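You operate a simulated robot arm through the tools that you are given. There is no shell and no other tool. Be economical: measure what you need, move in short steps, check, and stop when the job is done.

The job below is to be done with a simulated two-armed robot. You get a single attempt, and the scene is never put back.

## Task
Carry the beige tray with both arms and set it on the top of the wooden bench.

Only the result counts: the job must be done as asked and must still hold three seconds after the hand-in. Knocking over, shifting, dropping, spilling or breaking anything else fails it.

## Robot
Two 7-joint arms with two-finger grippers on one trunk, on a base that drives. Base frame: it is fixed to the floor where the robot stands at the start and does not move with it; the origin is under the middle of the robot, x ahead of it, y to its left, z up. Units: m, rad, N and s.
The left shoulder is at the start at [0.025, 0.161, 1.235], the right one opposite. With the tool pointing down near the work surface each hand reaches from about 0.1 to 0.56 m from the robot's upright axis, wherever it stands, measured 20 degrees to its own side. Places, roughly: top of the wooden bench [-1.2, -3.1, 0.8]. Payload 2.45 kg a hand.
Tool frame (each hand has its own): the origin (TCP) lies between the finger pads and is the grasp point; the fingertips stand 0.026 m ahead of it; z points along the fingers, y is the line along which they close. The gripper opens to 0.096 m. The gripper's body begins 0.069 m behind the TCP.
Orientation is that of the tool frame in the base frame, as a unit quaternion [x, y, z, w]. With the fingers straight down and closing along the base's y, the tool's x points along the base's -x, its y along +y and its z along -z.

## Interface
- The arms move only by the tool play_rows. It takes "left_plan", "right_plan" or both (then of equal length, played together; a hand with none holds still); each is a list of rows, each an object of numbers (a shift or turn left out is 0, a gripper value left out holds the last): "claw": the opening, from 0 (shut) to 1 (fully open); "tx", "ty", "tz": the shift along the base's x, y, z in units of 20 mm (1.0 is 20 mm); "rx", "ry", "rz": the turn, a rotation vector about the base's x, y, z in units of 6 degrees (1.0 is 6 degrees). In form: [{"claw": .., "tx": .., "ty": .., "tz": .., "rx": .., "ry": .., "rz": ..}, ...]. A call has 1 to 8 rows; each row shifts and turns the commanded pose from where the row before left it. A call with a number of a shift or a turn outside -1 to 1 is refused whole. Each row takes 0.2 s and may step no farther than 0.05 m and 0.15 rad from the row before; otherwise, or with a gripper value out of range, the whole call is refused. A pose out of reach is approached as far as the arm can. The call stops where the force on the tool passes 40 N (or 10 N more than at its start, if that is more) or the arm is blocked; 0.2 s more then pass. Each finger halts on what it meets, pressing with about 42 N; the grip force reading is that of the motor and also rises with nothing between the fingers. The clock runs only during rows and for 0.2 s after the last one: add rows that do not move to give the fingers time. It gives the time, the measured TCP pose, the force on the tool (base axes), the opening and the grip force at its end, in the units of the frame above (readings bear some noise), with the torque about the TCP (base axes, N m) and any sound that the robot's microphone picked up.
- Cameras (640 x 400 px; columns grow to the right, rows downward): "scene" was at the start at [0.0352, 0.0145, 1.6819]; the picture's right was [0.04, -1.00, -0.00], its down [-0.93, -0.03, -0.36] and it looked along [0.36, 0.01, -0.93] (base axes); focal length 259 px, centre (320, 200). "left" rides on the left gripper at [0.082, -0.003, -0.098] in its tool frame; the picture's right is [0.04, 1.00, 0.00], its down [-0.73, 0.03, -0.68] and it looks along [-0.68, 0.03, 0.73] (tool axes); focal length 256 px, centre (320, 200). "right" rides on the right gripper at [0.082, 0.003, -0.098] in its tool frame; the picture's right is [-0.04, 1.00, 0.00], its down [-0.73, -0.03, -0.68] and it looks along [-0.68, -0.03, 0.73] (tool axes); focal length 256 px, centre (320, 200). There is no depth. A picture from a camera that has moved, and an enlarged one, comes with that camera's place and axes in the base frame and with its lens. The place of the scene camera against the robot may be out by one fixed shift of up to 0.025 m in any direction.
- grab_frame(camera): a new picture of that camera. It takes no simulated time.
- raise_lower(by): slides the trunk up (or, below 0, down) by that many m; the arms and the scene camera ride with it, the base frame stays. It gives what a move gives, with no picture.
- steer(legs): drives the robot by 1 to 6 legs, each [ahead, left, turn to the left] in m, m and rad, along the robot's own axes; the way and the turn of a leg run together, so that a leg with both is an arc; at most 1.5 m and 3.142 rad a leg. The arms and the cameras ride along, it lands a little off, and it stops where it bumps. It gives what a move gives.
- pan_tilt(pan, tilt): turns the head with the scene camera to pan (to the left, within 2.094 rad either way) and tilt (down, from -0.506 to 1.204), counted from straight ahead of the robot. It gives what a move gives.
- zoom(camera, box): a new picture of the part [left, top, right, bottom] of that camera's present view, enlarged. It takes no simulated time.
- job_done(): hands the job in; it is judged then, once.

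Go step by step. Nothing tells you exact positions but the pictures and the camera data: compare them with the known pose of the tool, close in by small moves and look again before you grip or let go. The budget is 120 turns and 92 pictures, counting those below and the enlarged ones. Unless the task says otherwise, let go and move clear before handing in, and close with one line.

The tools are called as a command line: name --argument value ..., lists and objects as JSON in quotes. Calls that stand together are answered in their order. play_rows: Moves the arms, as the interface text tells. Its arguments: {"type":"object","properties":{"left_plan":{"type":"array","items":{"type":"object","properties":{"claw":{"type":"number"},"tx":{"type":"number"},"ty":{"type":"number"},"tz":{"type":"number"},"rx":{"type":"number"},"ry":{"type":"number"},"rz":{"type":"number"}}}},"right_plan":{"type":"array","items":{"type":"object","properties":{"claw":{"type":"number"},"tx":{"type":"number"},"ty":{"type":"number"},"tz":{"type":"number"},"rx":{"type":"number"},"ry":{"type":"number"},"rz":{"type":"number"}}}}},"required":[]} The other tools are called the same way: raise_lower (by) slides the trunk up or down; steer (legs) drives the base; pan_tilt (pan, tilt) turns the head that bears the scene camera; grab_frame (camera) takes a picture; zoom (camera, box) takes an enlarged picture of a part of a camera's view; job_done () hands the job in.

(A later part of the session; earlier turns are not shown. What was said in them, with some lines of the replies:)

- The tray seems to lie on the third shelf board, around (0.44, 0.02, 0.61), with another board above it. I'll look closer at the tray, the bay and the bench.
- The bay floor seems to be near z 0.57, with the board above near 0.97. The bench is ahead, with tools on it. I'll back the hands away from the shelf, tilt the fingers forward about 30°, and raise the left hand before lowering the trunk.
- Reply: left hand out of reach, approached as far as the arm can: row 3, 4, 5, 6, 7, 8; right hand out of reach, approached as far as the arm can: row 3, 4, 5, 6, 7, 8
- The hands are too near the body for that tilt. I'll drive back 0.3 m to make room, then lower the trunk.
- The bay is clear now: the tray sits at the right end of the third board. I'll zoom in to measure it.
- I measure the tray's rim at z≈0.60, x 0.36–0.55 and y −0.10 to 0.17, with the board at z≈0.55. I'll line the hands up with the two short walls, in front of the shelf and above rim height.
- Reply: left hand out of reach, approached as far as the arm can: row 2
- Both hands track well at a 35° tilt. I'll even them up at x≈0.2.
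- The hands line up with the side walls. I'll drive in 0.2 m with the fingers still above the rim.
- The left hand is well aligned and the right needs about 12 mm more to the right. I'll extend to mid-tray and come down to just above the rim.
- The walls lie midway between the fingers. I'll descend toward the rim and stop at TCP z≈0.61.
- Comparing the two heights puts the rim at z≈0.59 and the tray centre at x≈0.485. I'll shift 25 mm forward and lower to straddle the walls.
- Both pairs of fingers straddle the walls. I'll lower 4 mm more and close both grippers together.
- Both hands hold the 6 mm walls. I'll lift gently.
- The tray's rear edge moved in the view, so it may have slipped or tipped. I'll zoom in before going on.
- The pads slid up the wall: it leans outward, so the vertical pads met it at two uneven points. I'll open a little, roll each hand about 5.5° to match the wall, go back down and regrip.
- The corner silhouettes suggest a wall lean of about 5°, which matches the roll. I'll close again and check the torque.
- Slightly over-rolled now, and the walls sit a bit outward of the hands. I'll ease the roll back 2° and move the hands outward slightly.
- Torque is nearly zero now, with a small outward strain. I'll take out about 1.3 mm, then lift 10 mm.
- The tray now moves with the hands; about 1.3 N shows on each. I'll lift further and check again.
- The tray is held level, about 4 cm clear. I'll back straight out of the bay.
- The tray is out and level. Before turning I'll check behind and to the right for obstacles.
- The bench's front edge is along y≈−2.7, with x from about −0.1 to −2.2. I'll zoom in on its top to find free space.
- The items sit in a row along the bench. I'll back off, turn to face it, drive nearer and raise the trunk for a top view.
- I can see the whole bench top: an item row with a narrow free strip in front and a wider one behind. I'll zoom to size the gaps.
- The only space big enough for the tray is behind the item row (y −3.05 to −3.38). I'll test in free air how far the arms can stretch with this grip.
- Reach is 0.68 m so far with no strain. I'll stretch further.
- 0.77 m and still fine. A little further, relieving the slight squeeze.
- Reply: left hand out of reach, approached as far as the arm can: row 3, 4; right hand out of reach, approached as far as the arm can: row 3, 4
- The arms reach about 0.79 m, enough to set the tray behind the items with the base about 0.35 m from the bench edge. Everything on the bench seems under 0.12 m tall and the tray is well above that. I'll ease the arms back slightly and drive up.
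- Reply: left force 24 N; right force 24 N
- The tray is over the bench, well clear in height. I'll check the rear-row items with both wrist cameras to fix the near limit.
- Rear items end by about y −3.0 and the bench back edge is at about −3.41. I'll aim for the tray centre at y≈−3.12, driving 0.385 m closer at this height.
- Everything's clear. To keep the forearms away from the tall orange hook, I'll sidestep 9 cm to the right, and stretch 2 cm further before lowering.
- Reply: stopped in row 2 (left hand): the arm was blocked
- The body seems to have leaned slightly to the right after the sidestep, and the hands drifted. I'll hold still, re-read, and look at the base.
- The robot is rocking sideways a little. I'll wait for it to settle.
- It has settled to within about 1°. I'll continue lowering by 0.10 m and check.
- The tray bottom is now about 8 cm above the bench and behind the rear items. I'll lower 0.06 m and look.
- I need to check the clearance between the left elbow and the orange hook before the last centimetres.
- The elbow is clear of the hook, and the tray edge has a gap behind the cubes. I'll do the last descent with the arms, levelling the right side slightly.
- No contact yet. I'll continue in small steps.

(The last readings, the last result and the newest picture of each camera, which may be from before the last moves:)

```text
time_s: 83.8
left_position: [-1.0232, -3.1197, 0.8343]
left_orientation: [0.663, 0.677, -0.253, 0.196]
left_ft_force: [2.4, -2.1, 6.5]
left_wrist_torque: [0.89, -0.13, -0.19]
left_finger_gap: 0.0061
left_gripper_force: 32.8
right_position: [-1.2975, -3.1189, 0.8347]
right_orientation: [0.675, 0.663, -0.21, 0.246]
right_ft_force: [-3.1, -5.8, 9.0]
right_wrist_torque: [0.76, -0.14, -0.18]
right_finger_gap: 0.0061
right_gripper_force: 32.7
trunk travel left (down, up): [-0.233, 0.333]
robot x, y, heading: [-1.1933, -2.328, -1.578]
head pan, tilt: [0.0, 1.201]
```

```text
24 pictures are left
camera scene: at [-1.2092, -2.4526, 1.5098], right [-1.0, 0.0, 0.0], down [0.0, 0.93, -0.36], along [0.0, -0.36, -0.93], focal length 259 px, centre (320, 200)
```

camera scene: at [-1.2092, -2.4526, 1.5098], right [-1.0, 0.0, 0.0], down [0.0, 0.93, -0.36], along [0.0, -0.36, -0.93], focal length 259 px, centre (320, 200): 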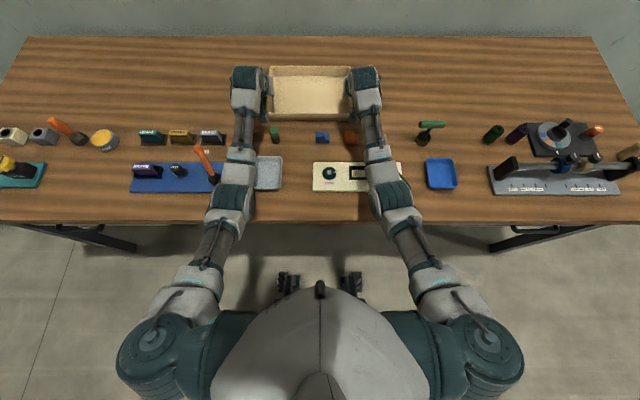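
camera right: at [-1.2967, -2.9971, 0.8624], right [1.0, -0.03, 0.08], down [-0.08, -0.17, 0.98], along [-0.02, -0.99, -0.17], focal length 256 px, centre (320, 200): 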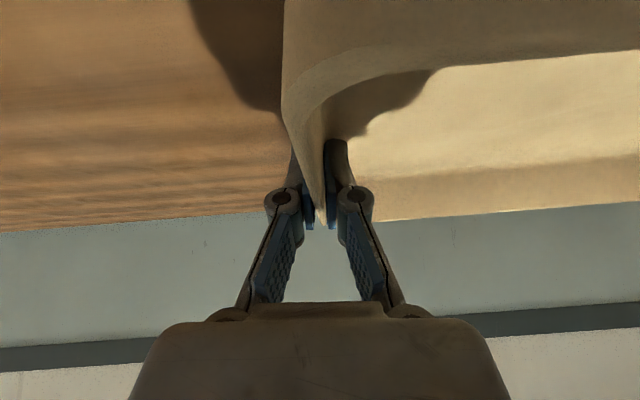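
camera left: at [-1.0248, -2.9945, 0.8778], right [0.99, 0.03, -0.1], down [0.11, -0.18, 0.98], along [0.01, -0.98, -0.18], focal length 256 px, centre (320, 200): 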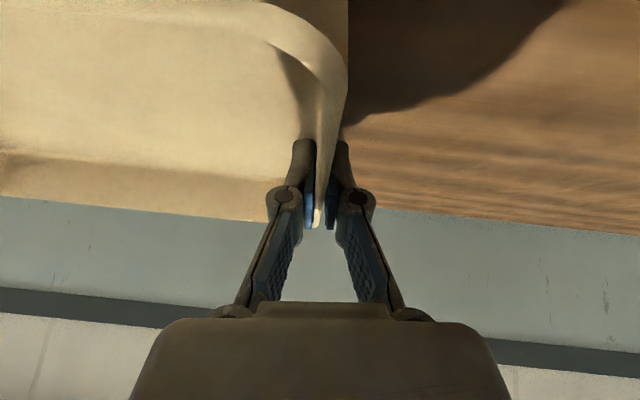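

The tray is touching the bench on both sides. I'll press 1.5 mm more and open the grippers gently.

play_rows --left_plan '[{"tz": -0.08}, {"claw": 0.08}, {"claw": 0.18}, {"claw": 0.3}, {"claw": 0.3}]' --right_plan '[{"tz": -0.08}, {"claw": 0.08}, {"claw": 0.18}, {"claw": 0.3}, {"claw": 0.3}]'

grab_frame --camera "right"

grab_frame --camera "left"

```text
time_s: 85.0
left_position: [-1.0239, -3.1183, 0.8308]
left_orientation: [0.663, 0.678, -0.251, 0.195]
left_ft_force: [0.6, -0.1, 1.7]
left_wrist_torque: [-0.01, 0.03, 0.01]
left_finger_gap: 0.0294
left_gripper_force: 0.2
right_position: [-1.2974, -3.1181, 0.8293]
right_orientation: [0.676, 0.663, -0.209, 0.245]
right_ft_force: [-1.5, -0.5, 3.2]
right_wrist_torque: [0.04, 0.0, 0.01]
right_finger_gap: 0.0316
right_gripper_force: 0.0
trunk travel left (down, up): [-0.233, 0.333]
robot x, y, heading: [-1.1956, -2.33, -1.574]
head pan, tilt: [0.0, 1.201]
```

```text
23 pictures are left
camera right: at [-1.296, -2.9965, 0.8589], right [1.0, -0.03, 0.08], down [-0.08, -0.17, 0.98], along [-0.02, -0.98, -0.17], focal length 256 px, centre (320, 200)
```

right: 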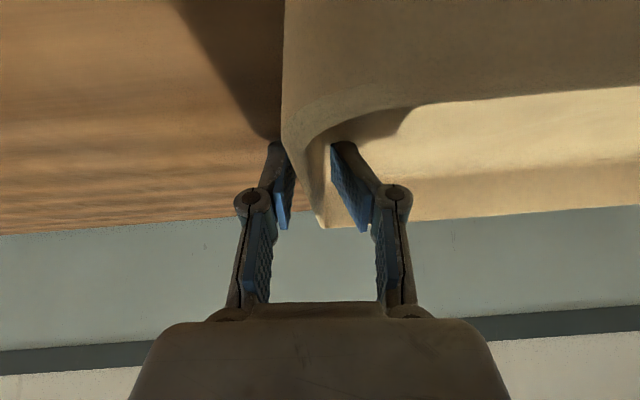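

```text
22 pictures are left
camera left: at [-1.023, -2.9938, 0.8613], right [0.99, 0.03, -0.11], down [0.11, -0.18, 0.98], along [0.01, -0.98, -0.18], focal length 256 px, centre (320, 200)
```

left: 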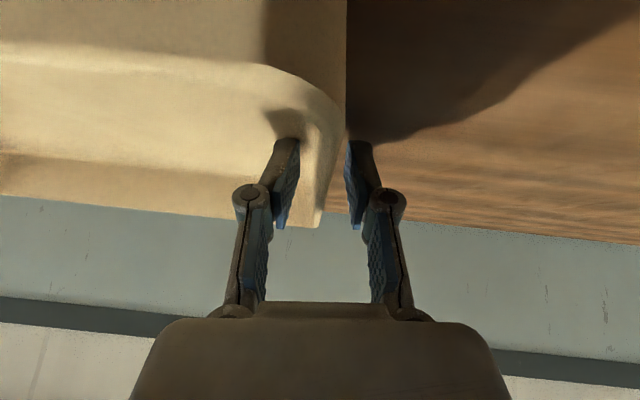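

The grippers are open and the tray rests on the bench. I'll open a bit wider and rise straight up.

play_rows --left_plan '[{"tz": 0.1, "claw": 0.45}, {"claw": 0.45}, {"tz": 0.4}, {"tz": 0.5}, {"tz": 0.6}, {"tz": 0.7}, {"tz": 0.7}]' --right_plan '[{"tz": 0.1, "claw": 0.45}, {"claw": 0.45}, {"tz": 0.4}, {"tz": 0.5}, {"tz": 0.6}, {"tz": 0.7}, {"tz": 0.7}]'

grab_frame --camera "right"

grab_frame --camera "left"

grab_frame --camera "scene"

```text
time_s: 86.6
left_position: [-1.0237, -3.1197, 0.8923]
left_orientation: [0.663, 0.678, -0.251, 0.195]
left_ft_force: [-0.7, -1.0, 1.0]
left_wrist_torque: [-0.03, 0.02, -0.02]
left_finger_gap: 0.0435
left_gripper_force: 0.1
right_position: [-1.2989, -3.1212, 0.8906]
right_orientation: [0.676, 0.663, -0.21, 0.244]
right_ft_force: [-0.1, 0.1, -0.1]
right_wrist_torque: [0.0, 0.04, 0.0]
right_finger_gap: 0.0431
right_gripper_force: 0.0
trunk travel left (down, up): [-0.233, 0.333]
robot x, y, heading: [-1.1968, -2.3281, -1.577]
head pan, tilt: [0.0, 1.201]
```

```text
21 pictures are left
camera right: at [-1.2963, -2.9972, 0.9203], right [1.0, -0.03, 0.08], down [-0.08, -0.17, 0.98], along [-0.02, -0.99, -0.17], focal length 256 px, centre (320, 200)
```

right: 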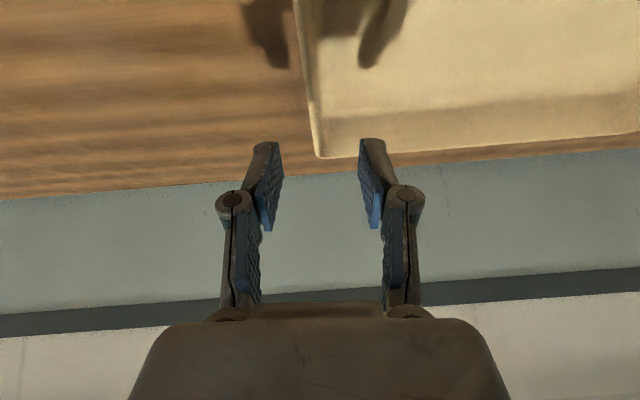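

```text
20 pictures are left
camera left: at [-1.0234, -2.9938, 0.922], right [0.99, 0.03, -0.11], down [0.11, -0.18, 0.98], along [0.01, -0.98, -0.18], focal length 256 px, centre (320, 200)
```

left: 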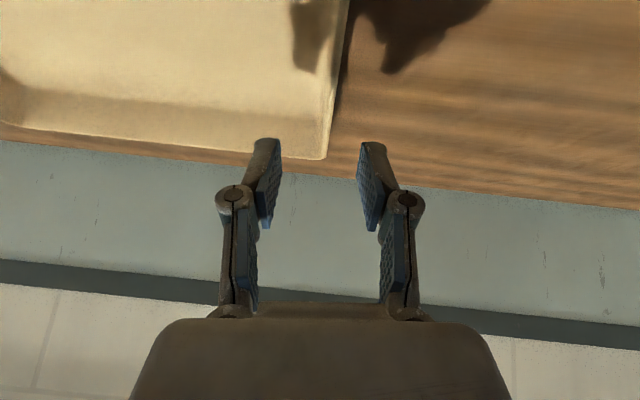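

```text
19 pictures are left
camera scene: at [-1.2085, -2.4544, 1.5094], right [-1.0, 0.0, 0.0], down [0.0, 0.93, -0.36], along [0.0, -0.36, -0.93], focal length 259 px, centre (320, 200)
```

scene: 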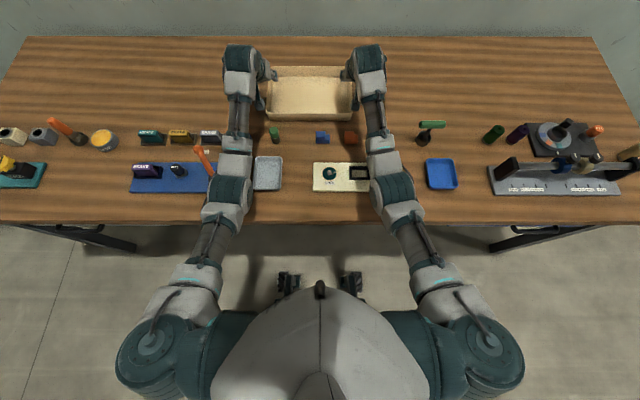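

The tray is left on the bench behind the items and the hands are clear. I'll raise the trunk, back away and take a last look.

raise_lower --by 0.2

steer --legs '[[-0.5, 0, 0]]'

pan_tilt --pan 0 --tilt 0.7

grab_frame --camera "scene"

zoom --camera "scene" --box '[180, 100, 460, 275]'

```text
time_s: 88.8
left_position: [-1.0242, -3.1211, 1.0913]
left_orientation: [0.663, 0.678, -0.25, 0.195]
left_ft_force: [0.8, 0.2, 0.4]
left_wrist_torque: [0.01, 0.04, 0.03]
left_finger_gap: 0.0431
left_gripper_force: 0.0
right_position: [-1.2967, -3.1213, 1.0901]
right_orientation: [0.676, 0.663, -0.209, 0.245]
right_ft_force: [0.6, 1.3, -0.6]
right_wrist_torque: [0.0, 0.02, 0.0]
right_finger_gap: 0.0431
right_gripper_force: 0.0
trunk travel left (down, up): [-0.433, 0.133]
robot x, y, heading: [-1.1993, -2.3319, -1.569]
head pan, tilt: [0.0, 1.201]
```

```text
time_s: 91.7
left_position: [-1.0233, -2.621, 1.0903]
left_orientation: [0.663, 0.678, -0.251, 0.194]
left_ft_force: [0.2, 0.7, 0.2]
left_wrist_torque: [0.0, 0.0, -0.02]
left_finger_gap: 0.0432
left_gripper_force: 0.0
right_position: [-1.2964, -2.6228, 1.0902]
right_orientation: [0.676, 0.663, -0.21, 0.244]
right_ft_force: [1.3, 0.8, 0.1]
right_wrist_torque: [-0.01, 0.0, -0.01]
right_finger_gap: 0.0431
right_gripper_force: 0.0
trunk travel left (down, up): [-0.433, 0.133]
robot x, y, heading: [-1.1978, -1.8328, -1.571]
head pan, tilt: [0.0, 1.201]
```

```text
time_s: 92.6
left_position: [-1.0228, -2.616, 1.0938]
left_orientation: [0.663, 0.677, -0.252, 0.196]
left_ft_force: [-0.2, -0.4, 0.3]
left_wrist_torque: [0.0, -0.03, -0.02]
left_finger_gap: 0.0433
left_gripper_force: 0.0
right_position: [-1.2966, -2.6184, 1.0957]
right_orientation: [0.675, 0.663, -0.211, 0.246]
right_ft_force: [-0.6, 0.6, -0.2]
right_wrist_torque: [0.04, -0.02, 0.02]
right_finger_gap: 0.0431
right_gripper_force: 0.2
trunk travel left (down, up): [-0.433, 0.133]
robot x, y, heading: [-1.1945, -1.8325, -1.569]
head pan, tilt: [0.0, 0.7]
```

```text
18 pictures are left
camera scene: at [-1.2086, -1.8982, 1.7474], right [-1.0, 0.0, 0.0], down [0.0, 0.65, -0.76], along [0.0, -0.76, -0.65], focal length 259 px, centre (320, 200)
```

scene: 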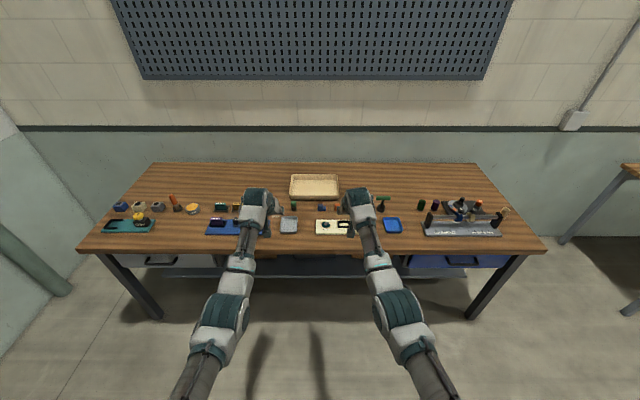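

```text
2.29 times, centred on (320, 188) of scene
camera zoom: at [-1.2086, -1.8982, 1.7474], right [-1.0, 0.0, 0.0], down [0.0, 0.65, -0.76], along [0.0, -0.76, -0.65], focal length 592 px, centre (320, 229)
```

zoom: 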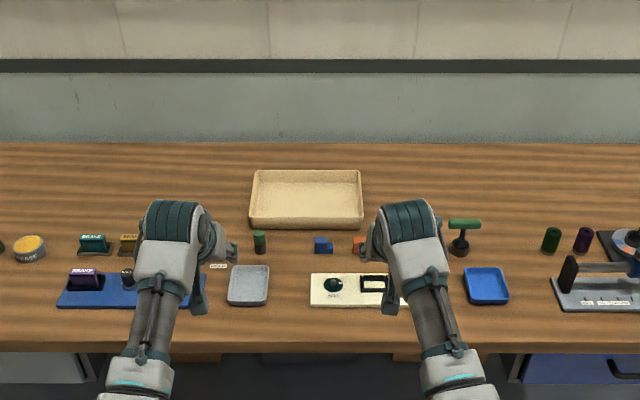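

The tray sits flat behind the items. I'll back away fully and check the items that were hidden.

steer --legs '[[-0.4, 0, 0]]'

zoom --camera "scene" --box '[120, 110, 520, 310]'

```text
time_s: 95.1
left_position: [-1.0227, -2.2164, 1.0924]
left_orientation: [0.662, 0.678, -0.252, 0.196]
left_ft_force: [-0.6, 0.5, -0.1]
left_wrist_torque: [0.0, 0.02, 0.01]
left_finger_gap: 0.0431
left_gripper_force: 0.0
right_position: [-1.2975, -2.2194, 1.0927]
right_orientation: [0.675, 0.663, -0.212, 0.246]
right_ft_force: [-0.2, -0.1, 0.0]
right_wrist_torque: [0.02, -0.01, -0.02]
right_finger_gap: 0.0432
right_gripper_force: 0.1
trunk travel left (down, up): [-0.433, 0.133]
robot x, y, heading: [-1.1954, -1.4316, -1.568]
head pan, tilt: [0.0, 0.7]
```

```text
1.60 times, centred on (320, 210) of scene
camera zoom: at [-1.2095, -1.5001, 1.7473], right [-1.0, 0.0, 0.0], down [0.0, 0.65, -0.76], along [0.0, -0.76, -0.65], focal length 414 px, centre (320, 184)
```

zoom: 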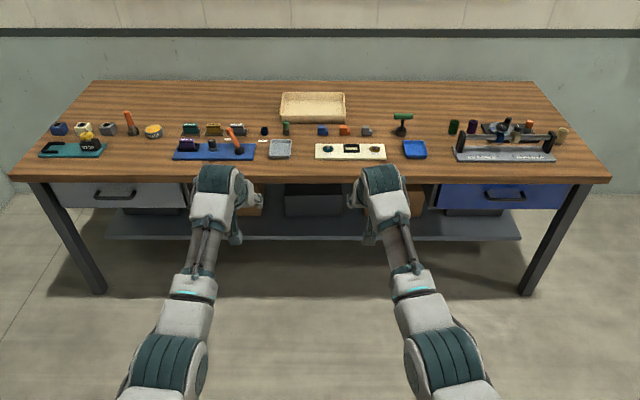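

The tray rests on the bench behind the item row, every item is in place, and the robot is clear, so I'm handing in.

job_done

```text
The job is handed in.
```

I carried the beige tray with both arms and set it flat on the wooden bench, behind the row of tools; in the last picture nothing else had moved.
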